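You operate a simulated robot arm through the tools that you are given. There is no shell and no other tool. Be economical: measure what you need, move in short steps, check, and stop when the job is done.

You are at the controls of a simulated robot arm. One attempt, no reset.

## Task
Load coil 57 in the bench coil holder; feed 2 pegs, strong tension.
Fine: cover shut again before you feed; one press of the feed button gives one peg; leave the tension knob set.

Only the result counts: the job must be done as asked and must still hold three seconds after the hand-in. Knocking over, shifting, dropping, spilling or breaking anything else fails it. A push-on lid holds only when it is set on centred and level and pressed home; a screw cap is set on level and turned clockwise until tight.

## Robot
A 7-joint arm with a two-finger parallel gripper, fixed in place. Base frame: the origin is at the foot of the arm, x ahead of it, y to its left, z up; the work surface is at about z = 845. Lengths are in mm, angles in rad, forces in N, time in s.
With the tool pointing down near the work surface it reaches from about 240 to 680 mm from the base axis. Its first joint turns from -1.152 to 1.152 rad. Payload 2.4 kg.
The tool frame sits at the grasp point between the pads (the TCP): z along the fingers, y along the line on which they close. The tips reach 30 mm beyond it. The gripper opens to 94 mm. The fingers are 28 mm wide and 10 mm thick; the gripper's body (50 by 96 mm) begins 55 mm behind the TCP.
Orientation is told as [roll, pitch, yaw] about the base's x, y, z axes, in that order, counted from this pose: with the fingers straight down and closing along the base's y, the tool's x points along the base's -x, its y along +y and its z along -z.

## Interface
- The arm moves only by the tool servo_tool. Its argument "deltas" is a list of rows, each an object of numbers (a shift or turn left out is 0, a gripper value left out holds the last): "dx", "dy", "dz": the shift along the tool's x, y, z in mm; "rx", "ry", "rz": the turn, a rotation vector about the tool's x, y, z in rad; "hand": the gripper command, from -1 (shut) to 1 (fully open), values between in proportion. In form: [{"dx": .., "dy": .., "dz": .., "rx": .., "ry": .., "rz": .., "hand": ..}, ...]. A call has 1 to 10 rows; each row shifts and turns the commanded pose from where the row before left it, along the tool's axes as they then stand. A row lasts 0.2 s, in which the tool goes at most 50 mm and 0.15 rad; a call with a longer step from one row to the next is refused whole, and so is a gripper value outside its range. A pose out of reach is approached as far as the arm can. The call stops where the force on the tool passes 40 N (or 10 N more than at its start, if that is more) or the arm is blocked; 0.2 s more then pass. Each finger travels about 153 mm/s and halts on what it meets, pressing with about 35 N; the grip force reading is that of the motor and also rises with nothing between the fingers. The clock runs only during rows and for 0.2 s after the last one: add rows that do not move to give the fingers time. The reply holds the time, the measured pose of the TCP, the force on the tool along the base axes, the opening and the grip force, in the units named above and with some noise.
- Cameras (640 x 400 px; columns grow to the right, rows downward): "scene" is fixed at [27.8, 466.6, 1447.8]; the picture's right is [-0.82, -0.57, 0.00], its down [-0.30, 0.43, -0.85] and it looks along [0.48, -0.70, -0.52] (base axes); focal length 321 px, centre (320, 200). "wrist" rides on the gripper at [76, 14, -102] in the tool frame; the picture's right is [-0.18, 0.98, 0.00], its down [-0.75, -0.14, -0.64] and it looks along [-0.63, -0.12, 0.77] (tool axes); focal length 243 px, centre (320, 200). There is no depth. A picture from a camera that has moved, and an enlarged one, comes with that camera's place and axes in the base frame and with its lens.
- capture(camera): a new picture of that camera. No time passes.
- close_up(camera, box): a new picture of the part [left, top, right, bottom] of that camera's present view, enlarged. No time passes.
- sign_off(): hands the job in; it is judged then, once.

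Go step by step. Nothing tells you positions but the pictures and the camera data: compare them with the known pose of the tool, close in by small moves and look again before you grip or let go. The budget is 120 turns and 76 pictures, counting those below and the enlarged ones. Unless the task says otherwise, let go and move clear before handing in, and close with one line.

The tools are called after "Emit:" as a command line: name --argument value ..., lists and objects as JSON in quotes. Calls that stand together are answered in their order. servo_tool: Moves the arm, as the interface text tells. Its arguments: {"type":"object","properties":{"deltas":{"type":"array"}},"required":["deltas"]} The other tools are called the same way: capture (camera) takes a picture; close_up (camera, box) takes an enlarged picture of a part of a camera's view; sign_off () hands the job in.

At the start:

```text
t: 0.0
ee_pos: [367.3, -75.7, 1229.7]
orientation: [0.0, 0.001, -0.001]
contact_force: [0.0, 0.2, 0.3]
width: 93.8
grip_force: 0.0
```

scene: 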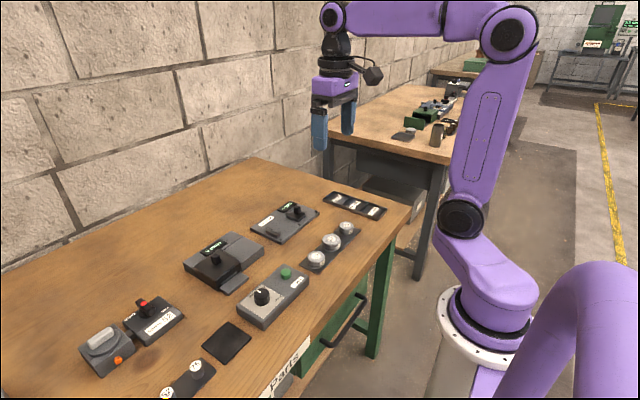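
wrist: 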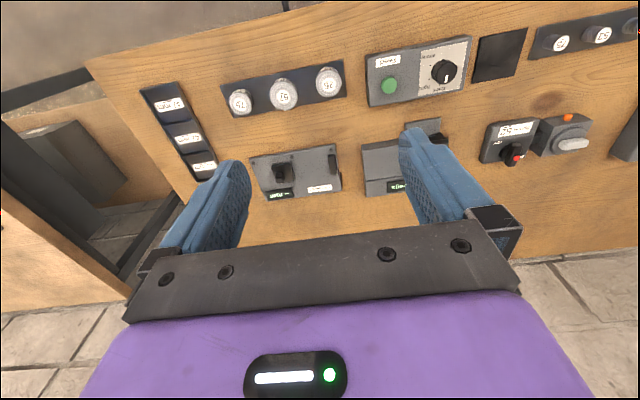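

I see a bench with several devices: two racks of coils, a feed/tension panel, holders with covers. I'll take enlarged views to read the labels.

Emit:
close_up --camera "scene" --box '[170, 180, 400, 330]'

Emit:
close_up --camera "scene" --box '[60, 270, 320, 400]'

Emit:
close_up --camera "wrist" --box '[130, 30, 350, 210]'

Emit:
close_up --camera "wrist" --box '[350, 0, 640, 200]'

```text
2.67 times, centred on (285, 255) of scene
camera zoom: at [27.8, 466.6, 1447.8], right [-0.82, -0.57, 0.0], down [-0.3, 0.43, -0.85], along [0.48, -0.7, -0.52], focal length 857 px, centre (413, 53)
```

zoom: 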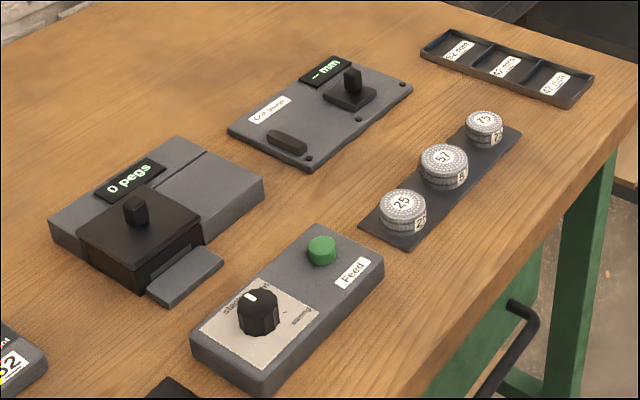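

```text
2.46 times, centred on (190, 335) of scene
camera zoom: at [27.8, 466.6, 1447.8], right [-0.82, -0.57, 0.0], down [-0.3, 0.43, -0.85], along [0.48, -0.7, -0.52], focal length 791 px, centre (640, -132)
```

zoom: 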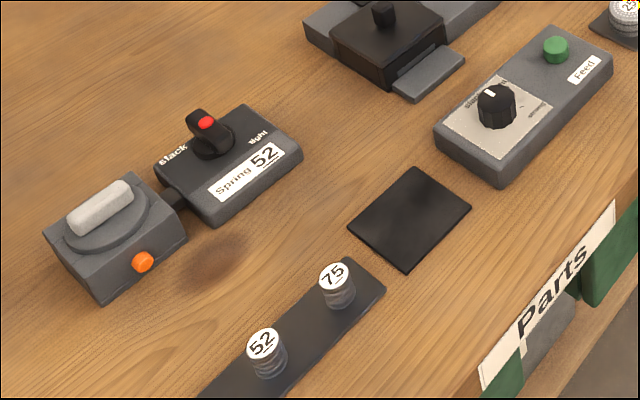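

```text
2.22 times, centred on (240, 120) of wrist
camera zoom: at [292.7, -61.4, 1332.0], right [0.18, 0.98, 0.0], down [0.75, -0.14, 0.64], along [0.63, -0.12, -0.77], focal length 539 px, centre (498, 378)
```

zoom: 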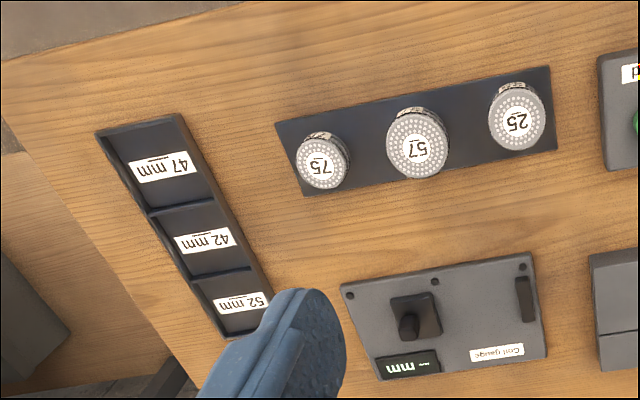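

```text
2.00 times, centred on (495, 100) of wrist
camera zoom: at [292.7, -61.4, 1332.0], right [0.18, 0.98, 0.0], down [0.75, -0.14, 0.64], along [0.63, -0.12, -0.77], focal length 485 px, centre (-30, 400)
```

zoom: 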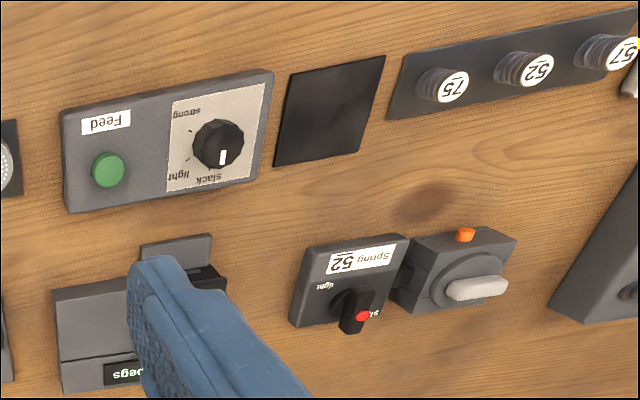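

The coils (discs 75, 57, 25) sit on the rack nearest the base, the holder has the "0 pegs" display and a black cover with a knob, and the feed/tension panel is beside it. I'll move closer to look at the holder.

Emit:
servo_tool --deltas '[{"dx": -11, "dy": 34, "dz": 28}, {"dx": -11, "dy": 34, "dz": 28}, {"dx": -11, "dy": 34, "dz": 28}, {"dx": -11, "dy": 34, "dz": 28}, {"dx": -11, "dy": 34, "dz": 28}, {"dx": -11, "dy": 34, "dz": 28}, {}]'

Emit:
capture --camera "wrist"

```text
t: 1.6
ee_pos: [437.8, 129.3, 1059.2]
orientation: [-0.001, 0.0, -0.002]
contact_force: [-0.2, 0.7, 0.2]
width: 94.1
grip_force: 0.0
```

```text
69 pictures are left
camera wrist: at [361.3, 143.8, 1161.4], right [0.18, 0.98, 0.0], down [0.75, -0.14, 0.64], along [0.63, -0.12, -0.77], focal length 243 px, centre (320, 200)
```

wrist: 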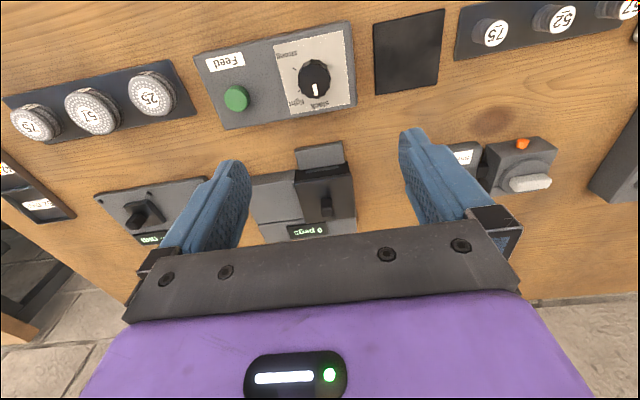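

Holder is in view between the fingers. I'll enlarge it.

Emit:
close_up --camera "wrist" --box '[230, 120, 410, 245]'

Emit:
close_up --camera "scene" --box '[170, 220, 280, 300]'

Emit:
close_up --camera "wrist" --box '[180, 10, 380, 140]'

Emit:
close_up --camera "wrist" --box '[0, 50, 190, 160]'

```text
3.20 times, centred on (320, 182) of wrist
camera zoom: at [361.3, 143.8, 1161.4], right [0.18, 0.98, 0.0], down [0.75, -0.14, 0.64], along [0.63, -0.12, -0.77], focal length 776 px, centre (320, 256)
```

zoom: 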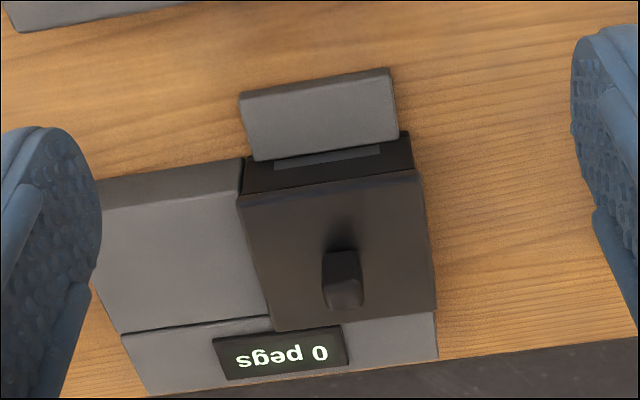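

```text
5.00 times, centred on (225, 260) of scene
camera zoom: at [27.8, 466.7, 1447.8], right [-0.82, -0.57, 0.0], down [-0.3, 0.43, -0.85], along [0.48, -0.7, -0.52], focal length 1606 px, centre (795, -100)
```

zoom: 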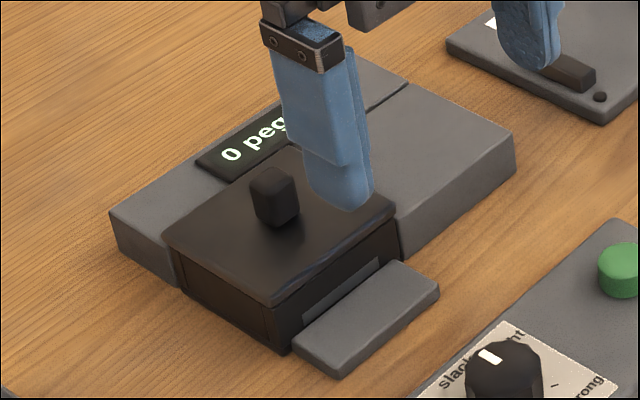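

```text
3.08 times, centred on (280, 75) of wrist
camera zoom: at [361.3, 143.8, 1161.4], right [0.18, 0.98, 0.0], down [0.75, -0.14, 0.64], along [0.63, -0.12, -0.77], focal length 746 px, centre (443, 585)
```

zoom: 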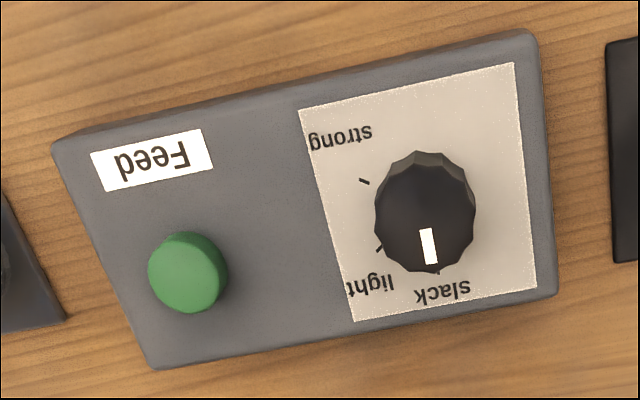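

```text
3.37 times, centred on (95, 105) of wrist
camera zoom: at [361.3, 143.8, 1161.4], right [0.18, 0.98, 0.0], down [0.75, -0.14, 0.64], along [0.63, -0.12, -0.77], focal length 817 px, centre (1078, 520)
```

zoom: 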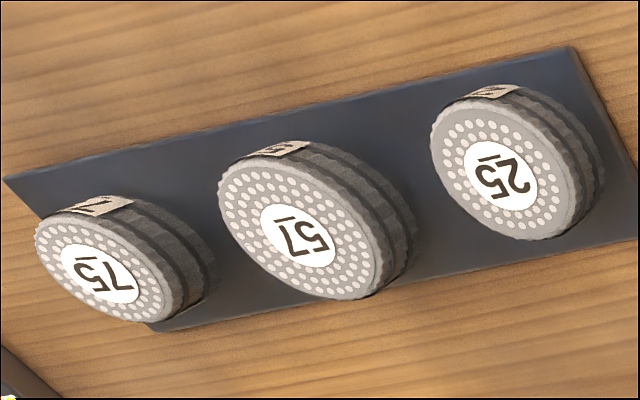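

Coil 57 is the middle one (underlined). I'll go closer to understand how the cover opens.

Emit:
servo_tool --deltas '[{"dx": -35, "dy": -9, "dz": 30}, {"dx": -34, "dy": -9, "dz": 34}, {}]'

Emit:
capture --camera "wrist"

Emit:
close_up --camera "wrist" --box '[230, 100, 410, 240]'

```text
t: 2.4
ee_pos: [504.3, 112.5, 993.8]
orientation: [0.0, 0.0, 0.0]
contact_force: [0.1, 0.8, -0.4]
width: 94.2
grip_force: 0.0
```

```text
64 pictures are left
camera wrist: at [428.8, 127.0, 1096.5], right [0.18, 0.98, 0.0], down [0.75, -0.14, 0.64], along [0.63, -0.12, -0.77], focal length 243 px, centre (320, 200)
```

wrist: 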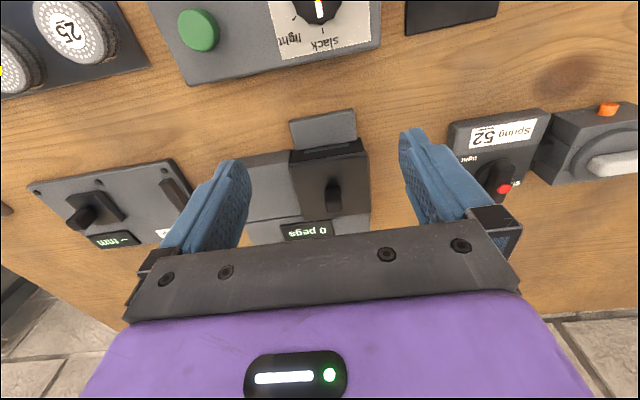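

```text
2.86 times, centred on (320, 170) of wrist
camera zoom: at [428.8, 127.0, 1096.5], right [0.18, 0.98, 0.0], down [0.75, -0.14, 0.64], along [0.63, -0.12, -0.77], focal length 693 px, centre (320, 286)
```

zoom: 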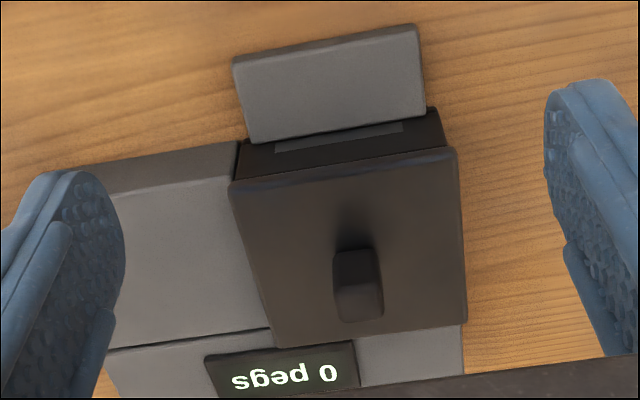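

The cover appears about 79 mm square centred near (587,111) with its knob at the centre, top z≈910. I'll go above the knob and check before descending.

Emit:
servo_tool --deltas '[{"dx": -43, "dy": -1, "hand": 0.0}, {"dx": -43, "dz": 10, "hand": 0.0}, {"dz": 30, "hand": 0.0}, {"hand": 0.0}]'

Emit:
capture --camera "wrist"

Emit:
close_up --camera "scene" --box '[160, 190, 300, 300]'

```text
t: 3.4
ee_pos: [589.1, 109.3, 957.0]
orientation: [-0.001, -0.001, 0.001]
contact_force: [-0.4, 0.5, -0.1]
width: 47.0
grip_force: 0.0
```

```text
62 pictures are left
camera wrist: at [515.0, 123.7, 1059.4], right [0.18, 0.98, 0.0], down [0.75, -0.14, 0.64], along [0.63, -0.12, -0.77], focal length 243 px, centre (320, 200)
```

wrist: 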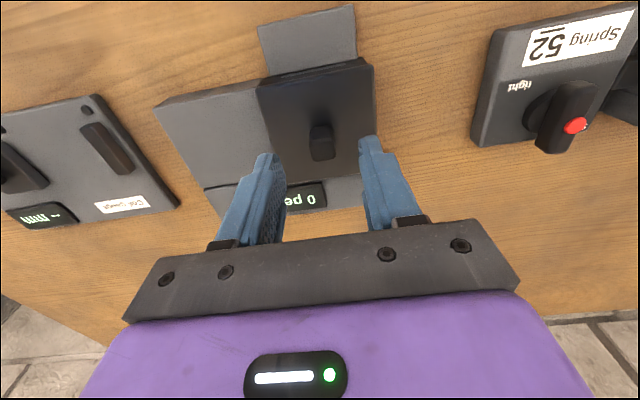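

```text
3.64 times, centred on (230, 245) of scene
camera zoom: at [27.8, 466.6, 1447.8], right [-0.82, -0.57, 0.0], down [-0.3, 0.43, -0.85], along [0.48, -0.7, -0.52], focal length 1168 px, centre (647, 36)
```

zoom: 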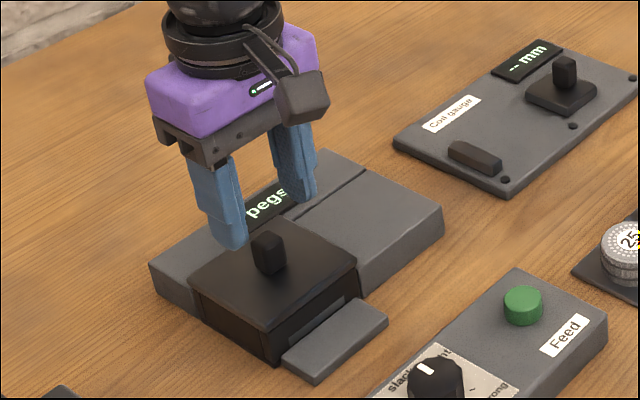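

Knob is at about (592,110), well between the fingers. Descend to z≈927.

Emit:
servo_tool --deltas '[{"dx": -3, "dy": 1, "dz": 15}, {"dz": 15}, {}]'

Emit:
close_up --camera "scene" --box '[180, 210, 270, 290]'

Emit:
close_up --camera "wrist" --box '[230, 80, 410, 240]'

```text
t: 4.2
ee_pos: [592.3, 108.2, 927.2]
orientation: [0.0, -0.001, -0.001]
contact_force: [-0.5, -0.5, 1.1]
width: 46.9
grip_force: 0.1
```

```text
5.00 times, centred on (225, 250) of scene
camera zoom: at [27.8, 466.6, 1447.8], right [-0.82, -0.57, 0.0], down [-0.3, 0.43, -0.85], along [0.48, -0.7, -0.52], focal length 1606 px, centre (795, -50)
```

zoom: 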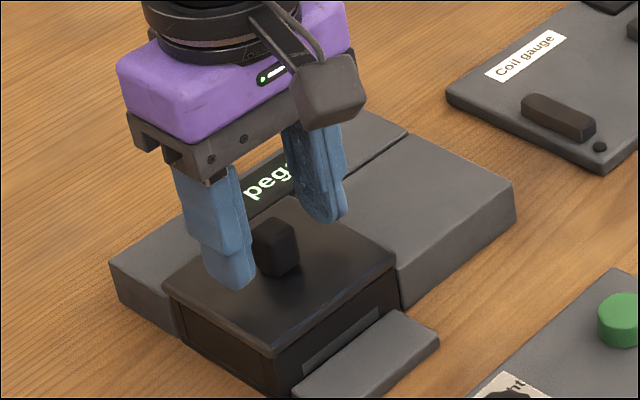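

```text
2.50 times, centred on (320, 160) of wrist
camera zoom: at [516.5, 124.0, 1029.5], right [0.18, 0.98, 0.0], down [0.75, -0.14, 0.64], along [0.63, -0.12, -0.77], focal length 606 px, centre (320, 300)
```

zoom: 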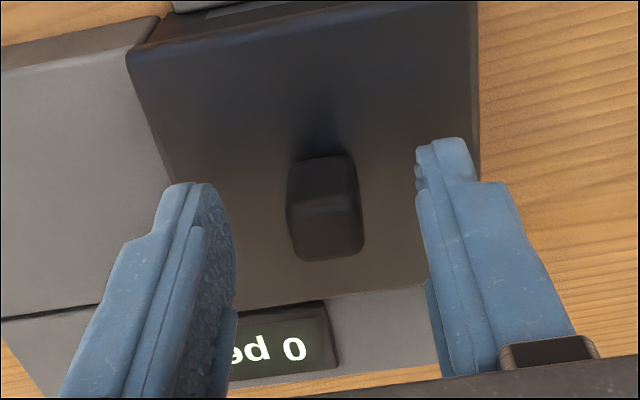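

Aligned over the knob; lower slightly and close.

Emit:
servo_tool --deltas '[{"dx": -1, "dy": 2, "dz": 3}, {"hand": -1}, {"hand": -1}, {"hand": -1}]'

Emit:
close_up --camera "scene" --box '[180, 210, 270, 290]'

```text
t: 5.2
ee_pos: [591.6, 110.5, 924.7]
orientation: [-0.002, -0.001, -0.002]
contact_force: [-1.6, -10.5, 4.0]
width: 17.8
grip_force: 44.7
```

```text
5.00 times, centred on (225, 250) of scene
camera zoom: at [27.7, 466.4, 1447.9], right [-0.82, -0.57, 0.0], down [-0.3, 0.43, -0.85], along [0.48, -0.7, -0.52], focal length 1606 px, centre (795, -50)
```

zoom: 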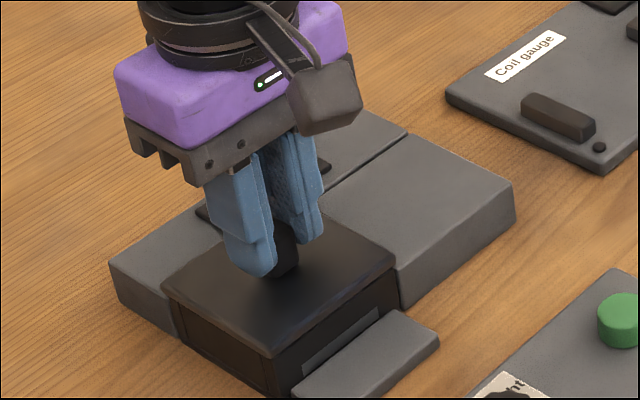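

Knob gripped (17.8 mm). Try lifting gently.

Emit:
servo_tool --deltas '[{"dz": -4}, {}]'

Emit:
close_up --camera "scene" --box '[180, 210, 270, 290]'

```text
t: 5.8
ee_pos: [591.4, 110.9, 924.6]
orientation: [-0.003, 0.006, -0.001]
contact_force: [4.9, -1.7, -6.6]
width: 17.6
grip_force: 45.1
stopped in row 2: the force on the tool passed its limit (the readings are from after the stop); the commanded pose is now the measured one
```

```text
5.00 times, centred on (225, 250) of scene
camera zoom: at [28.0, 466.6, 1447.8], right [-0.82, -0.57, 0.0], down [-0.3, 0.43, -0.85], along [0.48, -0.7, -0.52], focal length 1606 px, centre (795, -50)
```

zoom: 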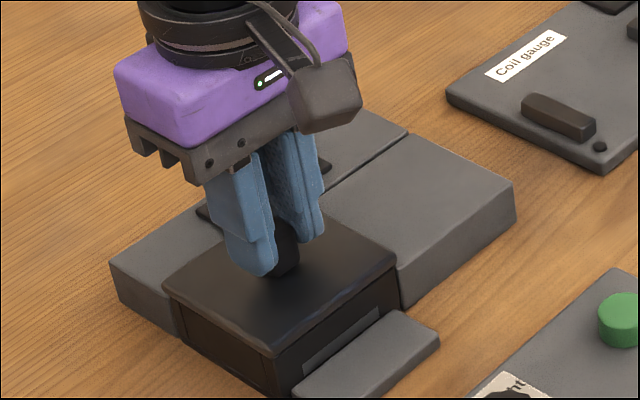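

It does not lift; the groove over the grey slab suggests it slides toward -y. Try a small slide.

Emit:
servo_tool --deltas '[{"dy": -3}, {"dy": -3}, {}]'

Emit:
close_up --camera "scene" --box '[180, 210, 270, 290]'

```text
t: 6.7
ee_pos: [591.2, 103.9, 924.6]
orientation: [-0.002, 0.003, -0.002]
contact_force: [13.9, 0.5, -7.7]
width: 17.5
grip_force: 44.9
```

```text
5.00 times, centred on (225, 250) of scene
camera zoom: at [28.3, 466.7, 1447.8], right [-0.82, -0.57, 0.0], down [-0.3, 0.43, -0.85], along [0.48, -0.7, -0.52], focal length 1606 px, centre (795, -50)
```

zoom: 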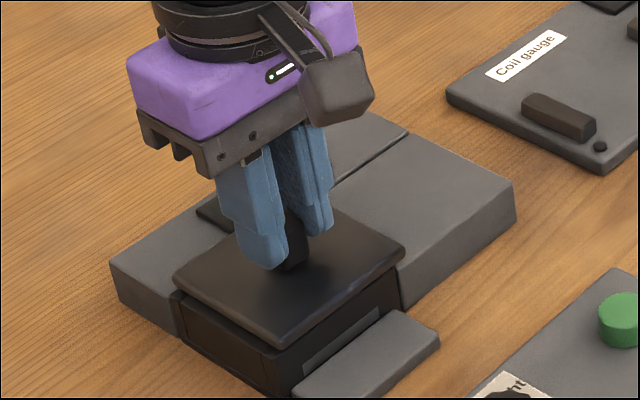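

It slides. Continue sliding open toward -y.

Emit:
servo_tool --deltas '[{"dy": -10}, {"dy": -10}, {"dy": -10}, {"dy": -10}, {"dy": -10}, {"dy": -10}, {"dy": -8}, {}]'

Emit:
capture --camera "scene"

```text
t: 8.5
ee_pos: [591.6, 35.4, 925.7]
orientation: [0.0, 0.004, -0.001]
contact_force: [4.6, -0.1, -9.1]
width: 17.5
grip_force: 44.7
stopped in row 8: the force on the tool passed its limit (the readings are from after the stop); the commanded pose is now the measured one
```

```text
55 pictures are left
```

scene: 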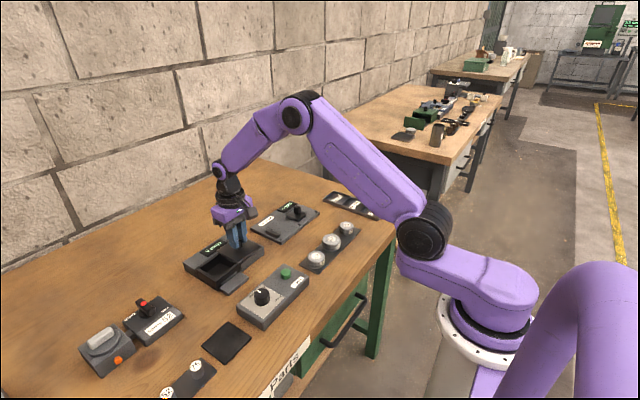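

The cover is at its end stop and the bay is open. Release, rise, and look inside.

Emit:
servo_tool --deltas '[{"hand": 0.0}, {"hand": 0.0}, {"dz": -45}, {"dz": -45, "dx": 30}, {"dx": 40, "dy": 20, "dz": -10}, {"dx": 30, "dy": 40}, {}]'

Emit:
capture --camera "wrist"

Emit:
close_up --camera "scene" --box '[170, 220, 280, 300]'

```text
refused: row 4 steps farther than a row can; nothing moved
```

```text
54 pictures are left
camera wrist: at [517.2, 50.6, 1027.5], right [0.18, 0.98, 0.0], down [0.75, -0.14, 0.64], along [0.63, -0.12, -0.77], focal length 243 px, centre (320, 200)
```

wrist: 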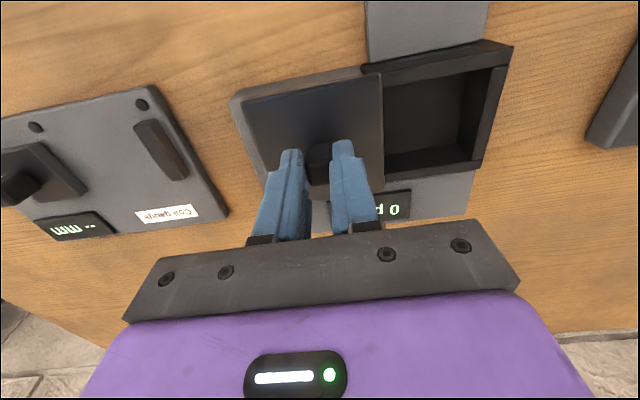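

```text
5.00 times, centred on (225, 260) of scene
camera zoom: at [28.1, 466.6, 1447.8], right [-0.82, -0.57, 0.0], down [-0.3, 0.43, -0.85], along [0.48, -0.7, -0.52], focal length 1606 px, centre (795, -100)
```

zoom: 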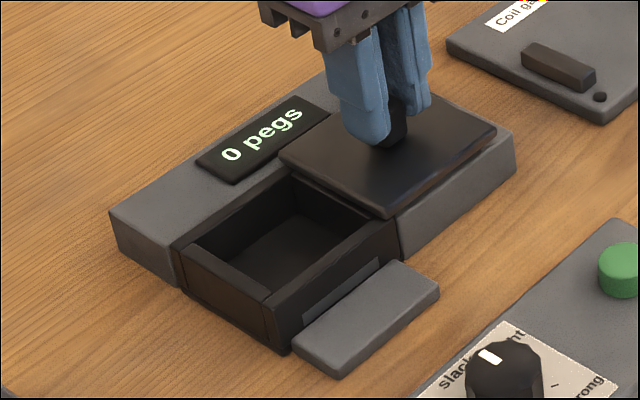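

The bay is an open square box with a dark floor. Redo the release with smaller steps.

Emit:
servo_tool --deltas '[{"hand": 0.0}, {"hand": 0.0}, {"dz": -45}, {"dz": -40}, {"dx": 40, "dy": 20}, {"dx": 30, "dy": 38}, {}]'

Emit:
capture --camera "wrist"

```text
t: 10.1
ee_pos: [521.0, 94.3, 1010.7]
orientation: [-0.002, 0.002, -0.002]
contact_force: [-0.2, -0.6, 0.0]
width: 46.9
grip_force: 0.1
```

```text
52 pictures are left
camera wrist: at [446.9, 109.6, 1114.5], right [0.19, 0.98, 0.0], down [0.76, -0.14, 0.64], along [0.63, -0.12, -0.77], focal length 243 px, centre (320, 200)
```

wrist: 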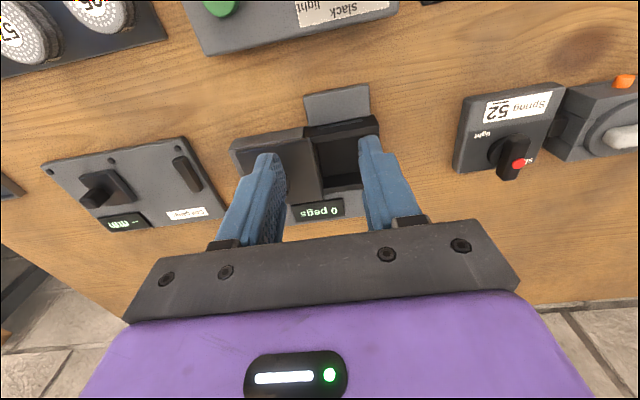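

Bay centre is about (591,110), interior roughly 60 mm. Now go look at coil 57, around (415,-150).

Emit:
servo_tool --deltas '[{"dx": 28, "dy": -32, "dz": 0, "hand": 1}, {"dx": 28, "dy": -32}, {"dx": 28, "dy": -32}, {"dx": 28, "dy": -32}, {"dx": 28, "dy": -33, "dz": 10}, {"dx": 28, "dy": -33, "dz": 10}, {"dx": 28, "dy": -33, "dz": 10}, {}]'

Emit:
capture --camera "wrist"

```text
t: 11.9
ee_pos: [326.5, -134.5, 981.8]
orientation: [-0.001, 0.004, -0.002]
contact_force: [-0.9, 1.2, 1.1]
width: 93.7
grip_force: 0.1
```

```text
51 pictures are left
camera wrist: at [253.3, -119.1, 1083.9], right [0.19, 0.98, 0.0], down [0.76, -0.14, 0.64], along [0.63, -0.12, -0.77], focal length 243 px, centre (320, 200)
```

wrist: 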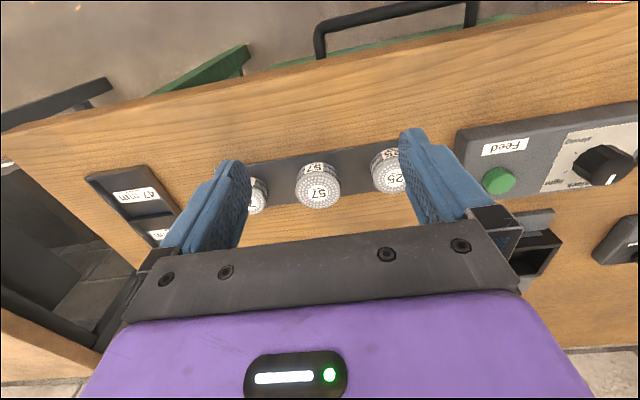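

Emit:
close_up --camera "wrist" --box '[240, 130, 410, 230]'

Emit:
close_up --camera "scene" --box '[290, 210, 370, 280]'

```text
3.76 times, centred on (325, 180) of wrist
camera zoom: at [253.3, -119.1, 1083.9], right [0.19, 0.98, 0.0], down [0.76, -0.14, 0.64], along [0.63, -0.12, -0.77], focal length 913 px, centre (301, 275)
```

zoom: 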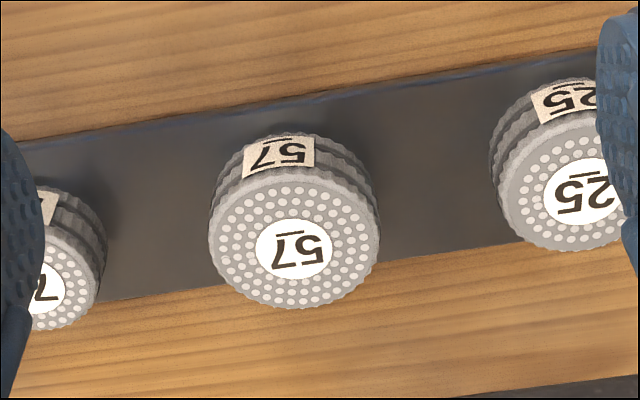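

```text
5.71 times, centred on (330, 245) of scene
camera zoom: at [27.8, 466.6, 1447.8], right [-0.82, -0.57, 0.0], down [-0.3, 0.43, -0.85], along [0.48, -0.7, -0.52], focal length 1836 px, centre (263, -57)
```

zoom: 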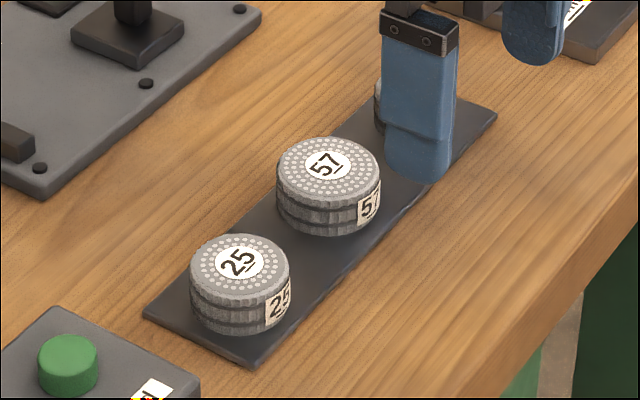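

Coil 57 is about 51 mm across, ~24 mm high, near (412,-150). I'll rotate the gripper 90° so the fingers close along x (clear of neighbours, and of the open cover later).

Emit:
servo_tool --deltas '[{"rz": 0.145}, {"rz": 0.145}, {"rz": 0.145}, {"rz": 0.145}, {"rz": 0.145}, {"rz": 0.145}, {"rz": 0.145}, {"rz": 0.145}, {"rz": 0.145}, {"rz": 0.145}]'

Emit:
servo_tool --deltas '[{"rz": 0.121}, {"dx": -8, "dy": 42, "dz": 10}, {"dx": -8, "dy": 42, "dz": 5}, {}]'

Emit:
capture --camera "wrist"

```text
t: 14.1
ee_pos: [325.5, -132.3, 982.2]
orientation: [-0.005, -0.002, -1.454]
contact_force: [-0.9, 0.7, -0.5]
width: 94.0
grip_force: 0.0
```

```text
t: 15.1
ee_pos: [410.9, -149.4, 966.4]
orientation: [-0.004, -0.003, -1.571]
contact_force: [-0.3, -0.5, 0.7]
width: 93.9
grip_force: 0.1
```

```text
48 pictures are left
camera wrist: at [426.0, -72.6, 1068.6], right [0.98, -0.19, 0.0], down [-0.14, -0.75, 0.64], along [-0.12, -0.63, -0.76], focal length 243 px, centre (320, 200)
```

wrist: 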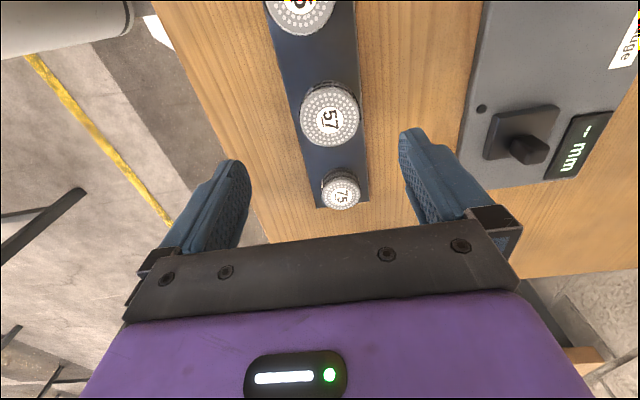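

Coil 57 appears at about (419,-149). Shift +7 in x and descend to just above.

Emit:
servo_tool --deltas '[{"dy": 7, "dz": 20}, {"dz": 20}, {}]'

Emit:
capture --camera "wrist"

Emit:
close_up --camera "scene" --box '[290, 190, 390, 280]'

```text
t: 15.9
ee_pos: [416.4, -148.9, 925.5]
orientation: [-0.004, -0.003, -1.571]
contact_force: [-0.2, 0.8, -0.7]
width: 94.2
grip_force: 0.1
```

```text
47 pictures are left
camera wrist: at [432.6, -71.8, 1028.1], right [0.98, -0.19, 0.0], down [-0.14, -0.75, 0.64], along [-0.12, -0.63, -0.76], focal length 243 px, centre (320, 200)
```

wrist: 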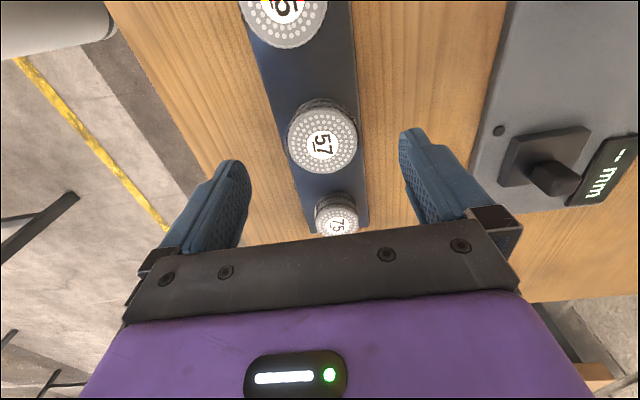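

```text
4.44 times, centred on (340, 235) of scene
camera zoom: at [27.8, 466.6, 1447.8], right [-0.82, -0.57, 0.0], down [-0.3, 0.43, -0.85], along [0.48, -0.7, -0.52], focal length 1428 px, centre (231, 44)
```

zoom: 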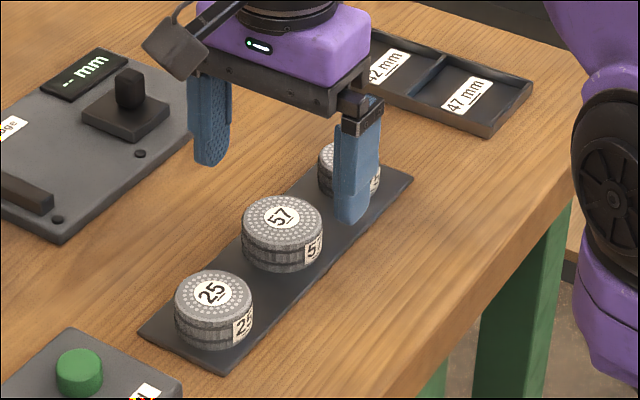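

Coil centre ≈ (419,-150). Descend so that the tips overlap the top ~10 mm and check.

Emit:
servo_tool --deltas '[{"dy": 2.5, "dx": -1, "dz": 16}, {"dz": 16}, {}]'

Emit:
capture --camera "wrist"

Emit:
close_up --camera "scene" --box '[290, 190, 390, 280]'

```text
t: 16.7
ee_pos: [419.4, -149.4, 893.2]
orientation: [-0.003, 0.001, -1.574]
contact_force: [0.2, -0.3, -0.4]
width: 94.0
grip_force: 0.1
```

```text
45 pictures are left
camera wrist: at [434.3, -72.3, 995.5], right [0.98, -0.19, 0.0], down [-0.14, -0.75, 0.64], along [-0.12, -0.63, -0.76], focal length 243 px, centre (320, 200)
```

wrist: 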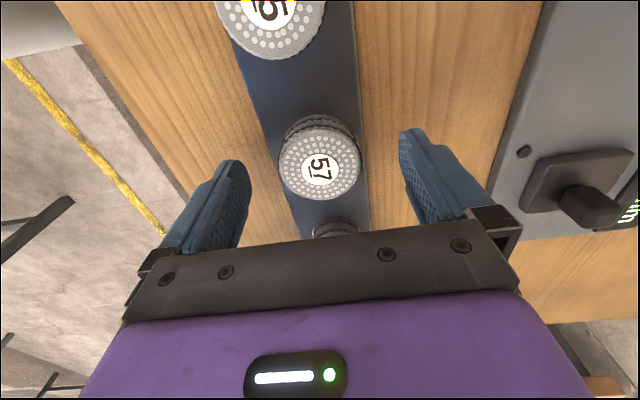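

```text
4.44 times, centred on (340, 235) of scene
camera zoom: at [27.8, 466.6, 1447.8], right [-0.82, -0.57, 0.0], down [-0.3, 0.43, -0.85], along [0.48, -0.7, -0.52], focal length 1428 px, centre (231, 44)
```

zoom: 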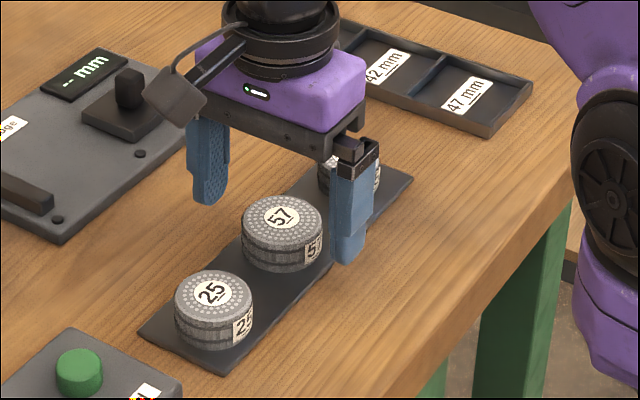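

Slight y correction, then close.

Emit:
servo_tool --deltas '[{"dx": -2.5, "dz": 1}, {"hand": 0.2}, {"hand": -1}, {"hand": -1}, {"hand": -1}]'

Emit:
capture --camera "wrist"

Emit:
close_up --camera "scene" --box '[290, 190, 390, 280]'

```text
t: 17.9
ee_pos: [418.3, -152.5, 893.2]
orientation: [-0.004, -0.001, -1.572]
contact_force: [-0.8, 0.6, 3.4]
width: 51.0
grip_force: 34.7
```

```text
43 pictures are left
camera wrist: at [433.9, -75.4, 995.1], right [0.98, -0.19, 0.0], down [-0.14, -0.75, 0.64], along [-0.12, -0.63, -0.76], focal length 243 px, centre (320, 200)
```

wrist: 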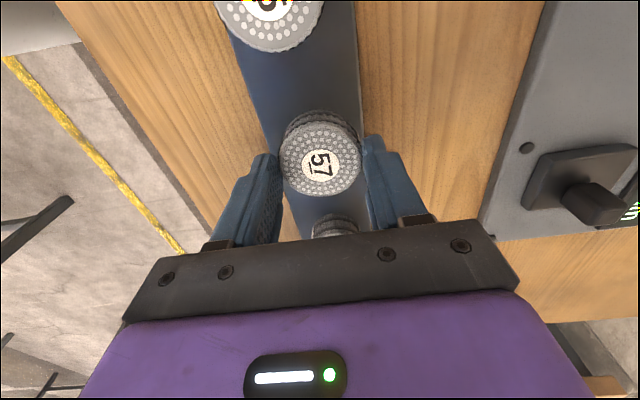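

```text
4.44 times, centred on (340, 235) of scene
camera zoom: at [27.7, 466.7, 1447.8], right [-0.82, -0.57, 0.0], down [-0.3, 0.43, -0.85], along [0.48, -0.7, -0.52], focal length 1428 px, centre (231, 44)
```

zoom: 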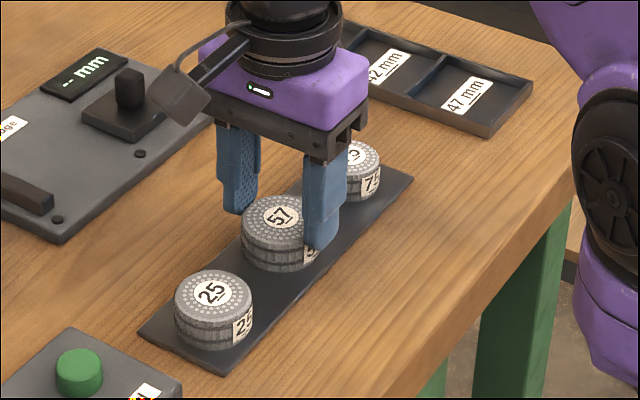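

Gripped at 51.0 mm. Lift and check.

Emit:
servo_tool --deltas '[{"dz": -15}, {"dz": -30}, {"dz": -45}, {}]'

Emit:
close_up --camera "wrist" --box '[230, 90, 410, 240]'

Emit:
close_up --camera "scene" --box '[280, 130, 400, 260]'

```text
t: 18.9
ee_pos: [414.1, -153.8, 982.2]
orientation: [-0.003, -0.002, -1.572]
contact_force: [0.1, 1.2, -1.9]
width: 50.9
grip_force: 34.6
```

```text
2.67 times, centred on (320, 165) of wrist
camera zoom: at [430.5, -77.1, 1084.3], right [0.98, -0.19, 0.0], down [-0.14, -0.75, 0.64], along [-0.12, -0.63, -0.76], focal length 647 px, centre (320, 293)
```

zoom: 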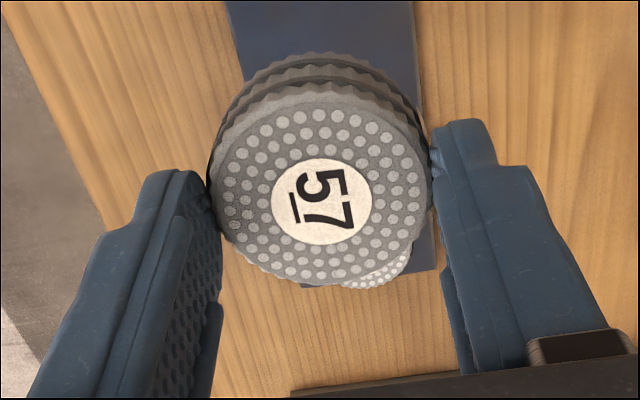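

```text
3.08 times, centred on (340, 195) of scene
camera zoom: at [27.8, 466.6, 1447.8], right [-0.82, -0.57, 0.0], down [-0.3, 0.43, -0.85], along [0.48, -0.7, -0.52], focal length 989 px, centre (258, 215)
```

zoom: 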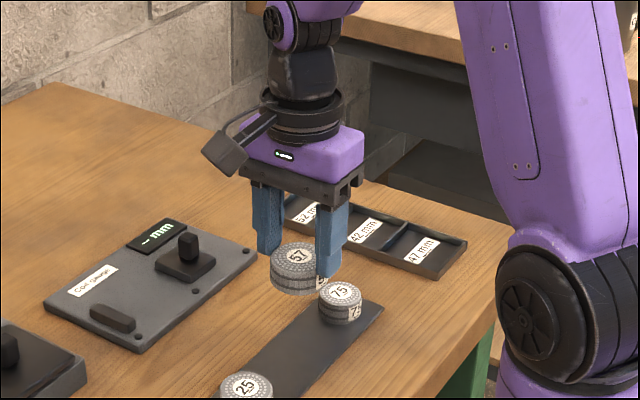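

Coil is held level and centred in the pads. Move to a spot next to the bay to measure it.

Emit:
servo_tool --deltas '[{"dx": 32, "dy": 25, "dz": -3}, {"dx": 32, "dy": 25, "dz": -3}, {"dx": 32, "dy": 25, "dz": -3}, {"dx": 32, "dy": 25, "dz": -3}, {"dx": 32, "dy": 25, "dz": -3}, {"dx": 32, "dy": 25, "dz": -3}, {"dx": 30, "dy": 25, "dz": 0}, {}]'

Emit:
capture --camera "wrist"

Emit:
close_up --camera "wrist" --box '[230, 0, 430, 130]'

```text
t: 20.7
ee_pos: [591.3, 72.6, 1000.2]
orientation: [-0.003, -0.003, -1.573]
contact_force: [-0.5, -0.4, -1.1]
width: 50.8
grip_force: 35.6
```

```text
39 pictures are left
camera wrist: at [608.4, 148.1, 1102.0], right [0.98, -0.19, 0.0], down [-0.14, -0.75, 0.64], along [-0.12, -0.63, -0.76], focal length 243 px, centre (320, 200)
```

wrist: 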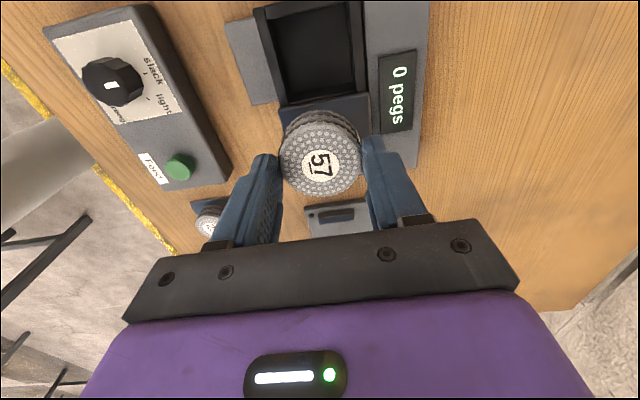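

```text
3.08 times, centred on (330, 65) of wrist
camera zoom: at [608.4, 148.1, 1102.0], right [0.98, -0.19, 0.0], down [-0.14, -0.75, 0.64], along [-0.12, -0.63, -0.76], focal length 746 px, centre (289, 615)
```

zoom: 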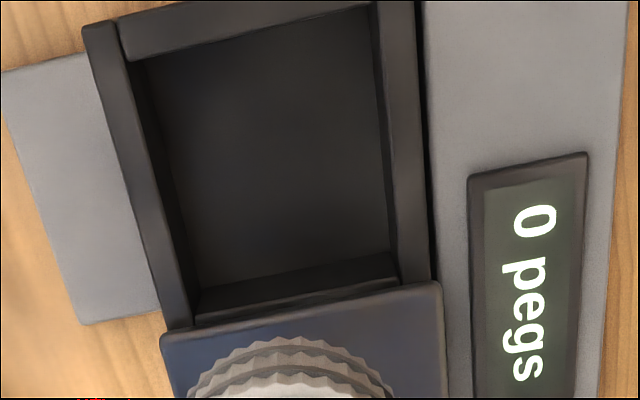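

Bay centre is approximately (593,108). I'll move above with the coil's underside just over the rim and compare gaps.

Emit:
servo_tool --deltas '[{"dx": 36, "dy": 2}, {"dz": 30}, {"dz": 27}, {}]'

Emit:
close_up --camera "wrist" --box '[220, 50, 420, 230]'

Emit:
close_up --camera "scene" --box '[160, 210, 270, 300]'

```text
t: 21.7
ee_pos: [593.7, 107.6, 942.0]
orientation: [-0.002, -0.001, -1.573]
contact_force: [-0.4, 0.7, -1.7]
width: 51.0
grip_force: 34.7
```

```text
2.22 times, centred on (320, 140) of wrist
camera zoom: at [609.2, 184.6, 1043.8], right [0.98, -0.19, 0.0], down [-0.14, -0.75, 0.64], along [-0.12, -0.63, -0.77], focal length 539 px, centre (320, 333)
```

zoom: 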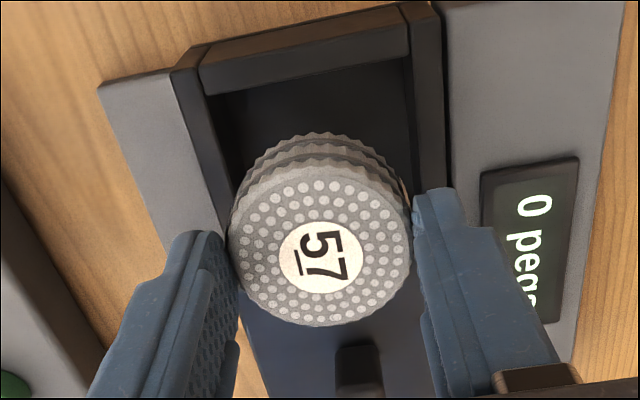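

```text
4.44 times, centred on (215, 255) of scene
camera zoom: at [27.8, 466.7, 1447.8], right [-0.82, -0.57, 0.0], down [-0.3, 0.43, -0.85], along [0.48, -0.7, -0.52], focal length 1428 px, centre (787, -44)
```

zoom: 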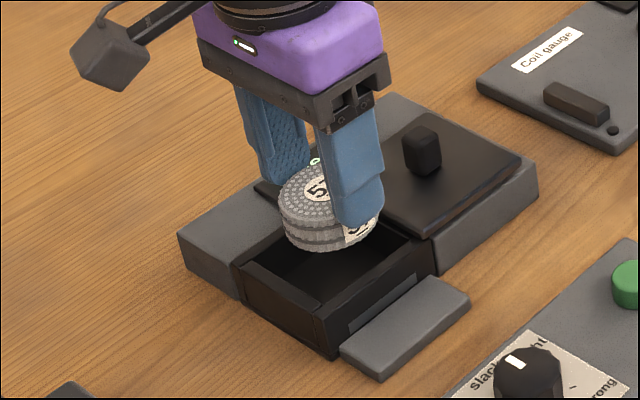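

Coil and bay are nearly aligned (bay ~1.5 mm further +x). Adjust and lower to begin entry.

Emit:
servo_tool --deltas '[{"dy": 1.5}, {"dz": 10}, {"dz": 10}, {}]'

Emit:
close_up --camera "wrist" --box '[220, 50, 420, 230]'

Emit:
close_up --camera "scene" --box '[170, 220, 260, 300]'

```text
t: 22.7
ee_pos: [596.0, 106.7, 922.6]
orientation: [-0.003, -0.002, -1.572]
contact_force: [0.2, -0.4, -1.2]
width: 50.8
grip_force: 35.3
```

```text
2.22 times, centred on (320, 140) of wrist
camera zoom: at [611.5, 183.3, 1024.4], right [0.98, -0.19, 0.0], down [-0.14, -0.75, 0.64], along [-0.12, -0.63, -0.76], focal length 539 px, centre (320, 333)
```

zoom: 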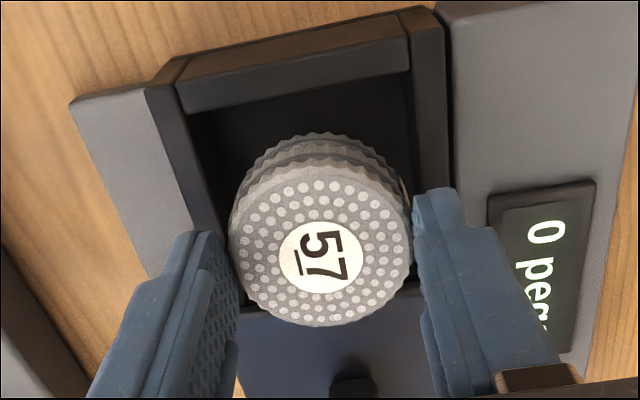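

```text
5.00 times, centred on (215, 260) of scene
camera zoom: at [27.8, 466.6, 1447.8], right [-0.82, -0.57, 0.0], down [-0.3, 0.43, -0.85], along [0.48, -0.7, -0.52], focal length 1606 px, centre (845, -100)
```

zoom: 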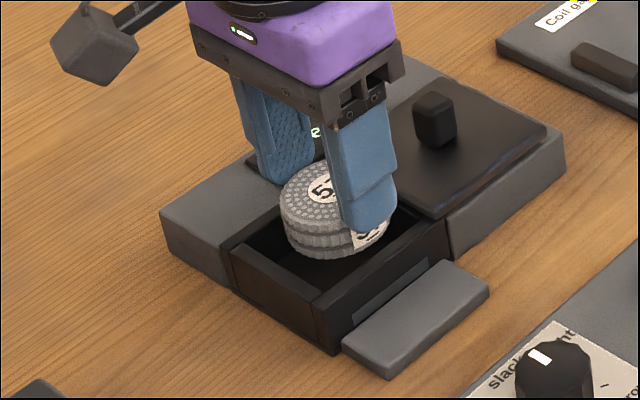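

Aligned within ~1 mm. Lower further until tips are just above the rim.

Emit:
servo_tool --deltas '[{"dx": 1}, {"dz": 4}, {"dz": 4}, {}]'

Emit:
close_up --camera "scene" --box '[170, 220, 260, 300]'

Emit:
close_up --camera "wrist" --box '[220, 50, 420, 230]'

```text
t: 23.7
ee_pos: [597.3, 107.0, 916.0]
orientation: [-0.003, -0.002, -1.572]
contact_force: [0.2, 0.2, -0.9]
width: 51.2
grip_force: 34.6
```

```text
5.00 times, centred on (215, 260) of scene
camera zoom: at [27.8, 466.6, 1447.8], right [-0.82, -0.57, 0.0], down [-0.3, 0.43, -0.85], along [0.48, -0.7, -0.52], focal length 1606 px, centre (845, -100)
```

zoom: 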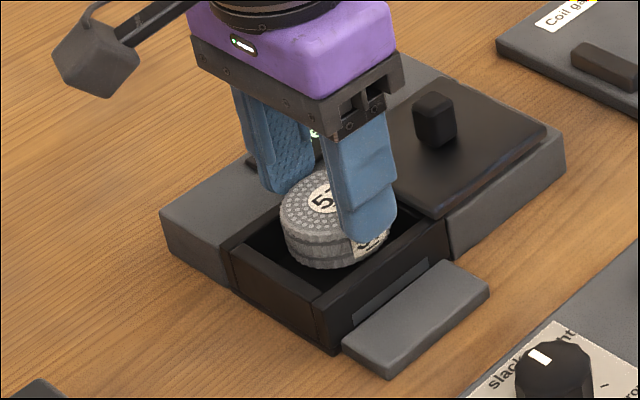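

```text
2.22 times, centred on (320, 140) of wrist
camera zoom: at [612.8, 183.6, 1017.3], right [0.98, -0.19, 0.0], down [-0.14, -0.75, 0.64], along [-0.12, -0.63, -0.76], focal length 539 px, centre (320, 333)
```

zoom: 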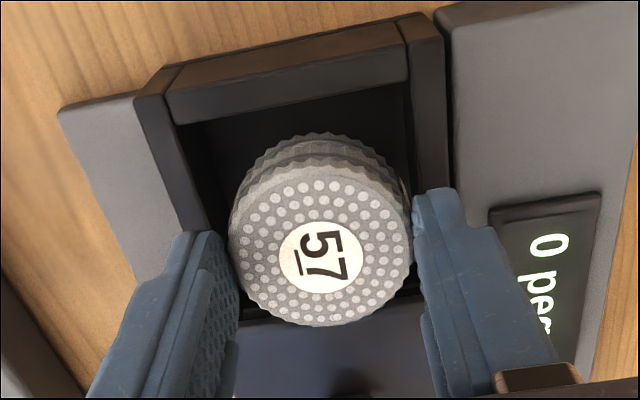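

Nudge to centre and lower until tips nearly touch the rim.

Emit:
servo_tool --deltas '[{"dx": 1.5, "dy": -1}, {"dz": 3}, {"dz": 3}, {}]'

Emit:
close_up --camera "scene" --box '[180, 230, 260, 300]'

```text
t: 24.7
ee_pos: [596.5, 109.6, 910.1]
orientation: [-0.003, 0.0, -1.572]
contact_force: [0.1, 0.1, -2.0]
width: 50.7
grip_force: 34.9
```

```text
5.71 times, centred on (220, 265) of scene
camera zoom: at [27.8, 466.6, 1447.8], right [-0.82, -0.57, 0.0], down [-0.3, 0.43, -0.85], along [0.48, -0.7, -0.52], focal length 1836 px, centre (891, -171)
```

zoom: 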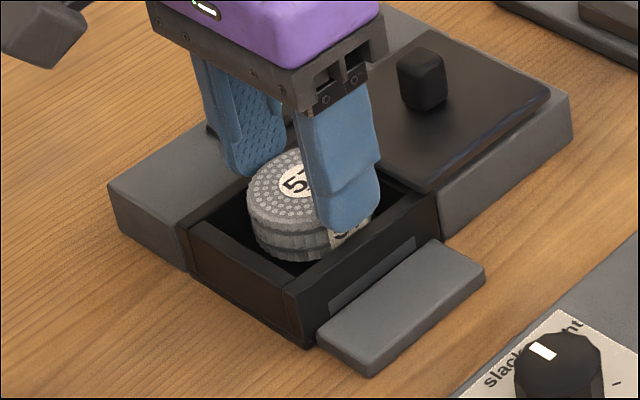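

Still no contact; creep down a bit more.

Emit:
servo_tool --deltas '[{"dz": 1.5}, {"dz": 1.5}, {}]'

Emit:
close_up --camera "wrist" --box '[220, 50, 420, 230]'

Emit:
close_up --camera "scene" --box '[180, 230, 260, 300]'

```text
t: 25.5
ee_pos: [596.6, 108.2, 906.8]
orientation: [-0.004, -0.001, -1.571]
contact_force: [0.5, -0.1, -1.8]
width: 50.7
grip_force: 34.7
```

```text
2.22 times, centred on (320, 140) of wrist
camera zoom: at [612.6, 185.2, 1009.0], right [0.98, -0.19, 0.0], down [-0.14, -0.75, 0.64], along [-0.12, -0.63, -0.76], focal length 539 px, centre (320, 333)
```

zoom: 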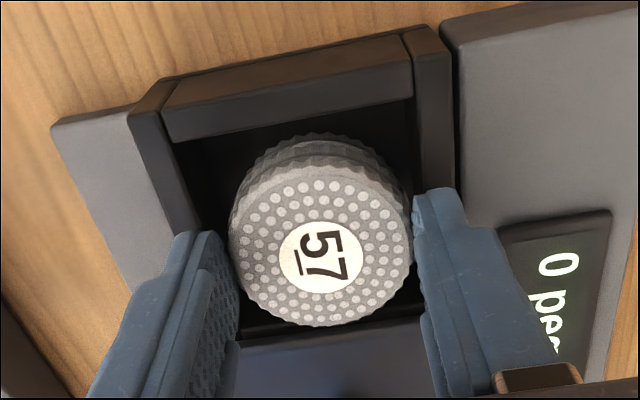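

```text
5.71 times, centred on (220, 265) of scene
camera zoom: at [27.8, 466.6, 1447.8], right [-0.82, -0.57, 0.0], down [-0.3, 0.43, -0.85], along [0.48, -0.7, -0.52], focal length 1836 px, centre (891, -171)
```

zoom: 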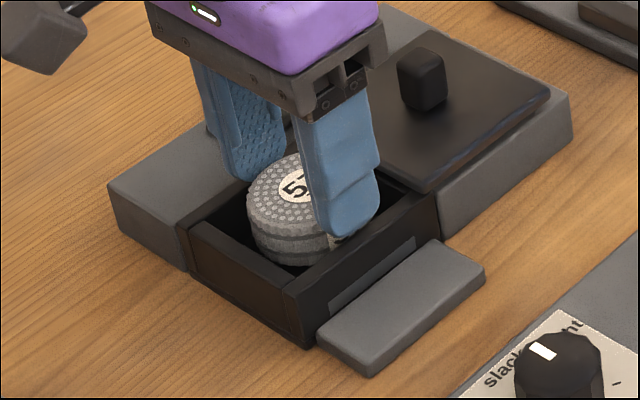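

Emit:
servo_tool --deltas '[{"dz": 1.5}, {"dz": 1.5}, {}]'

Emit:
close_up --camera "scene" --box '[180, 230, 260, 300]'

```text
t: 26.3
ee_pos: [596.0, 108.1, 904.5]
orientation: [-0.003, -0.001, -1.572]
contact_force: [-10.0, -3.0, 14.5]
width: 50.7
grip_force: 35.0
```

```text
5.71 times, centred on (220, 265) of scene
camera zoom: at [27.3, 466.5, 1447.8], right [-0.82, -0.57, 0.0], down [-0.3, 0.43, -0.85], along [0.48, -0.7, -0.52], focal length 1836 px, centre (891, -171)
```

zoom: 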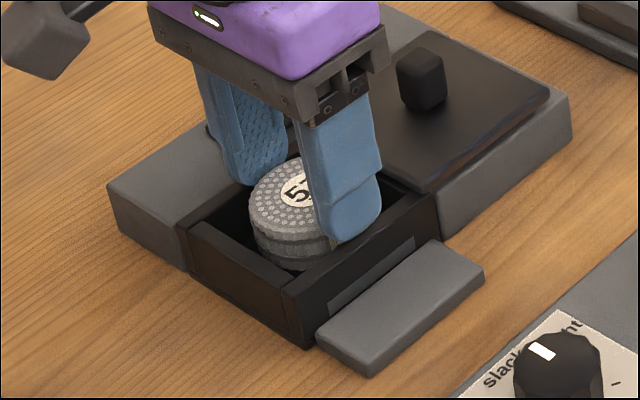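

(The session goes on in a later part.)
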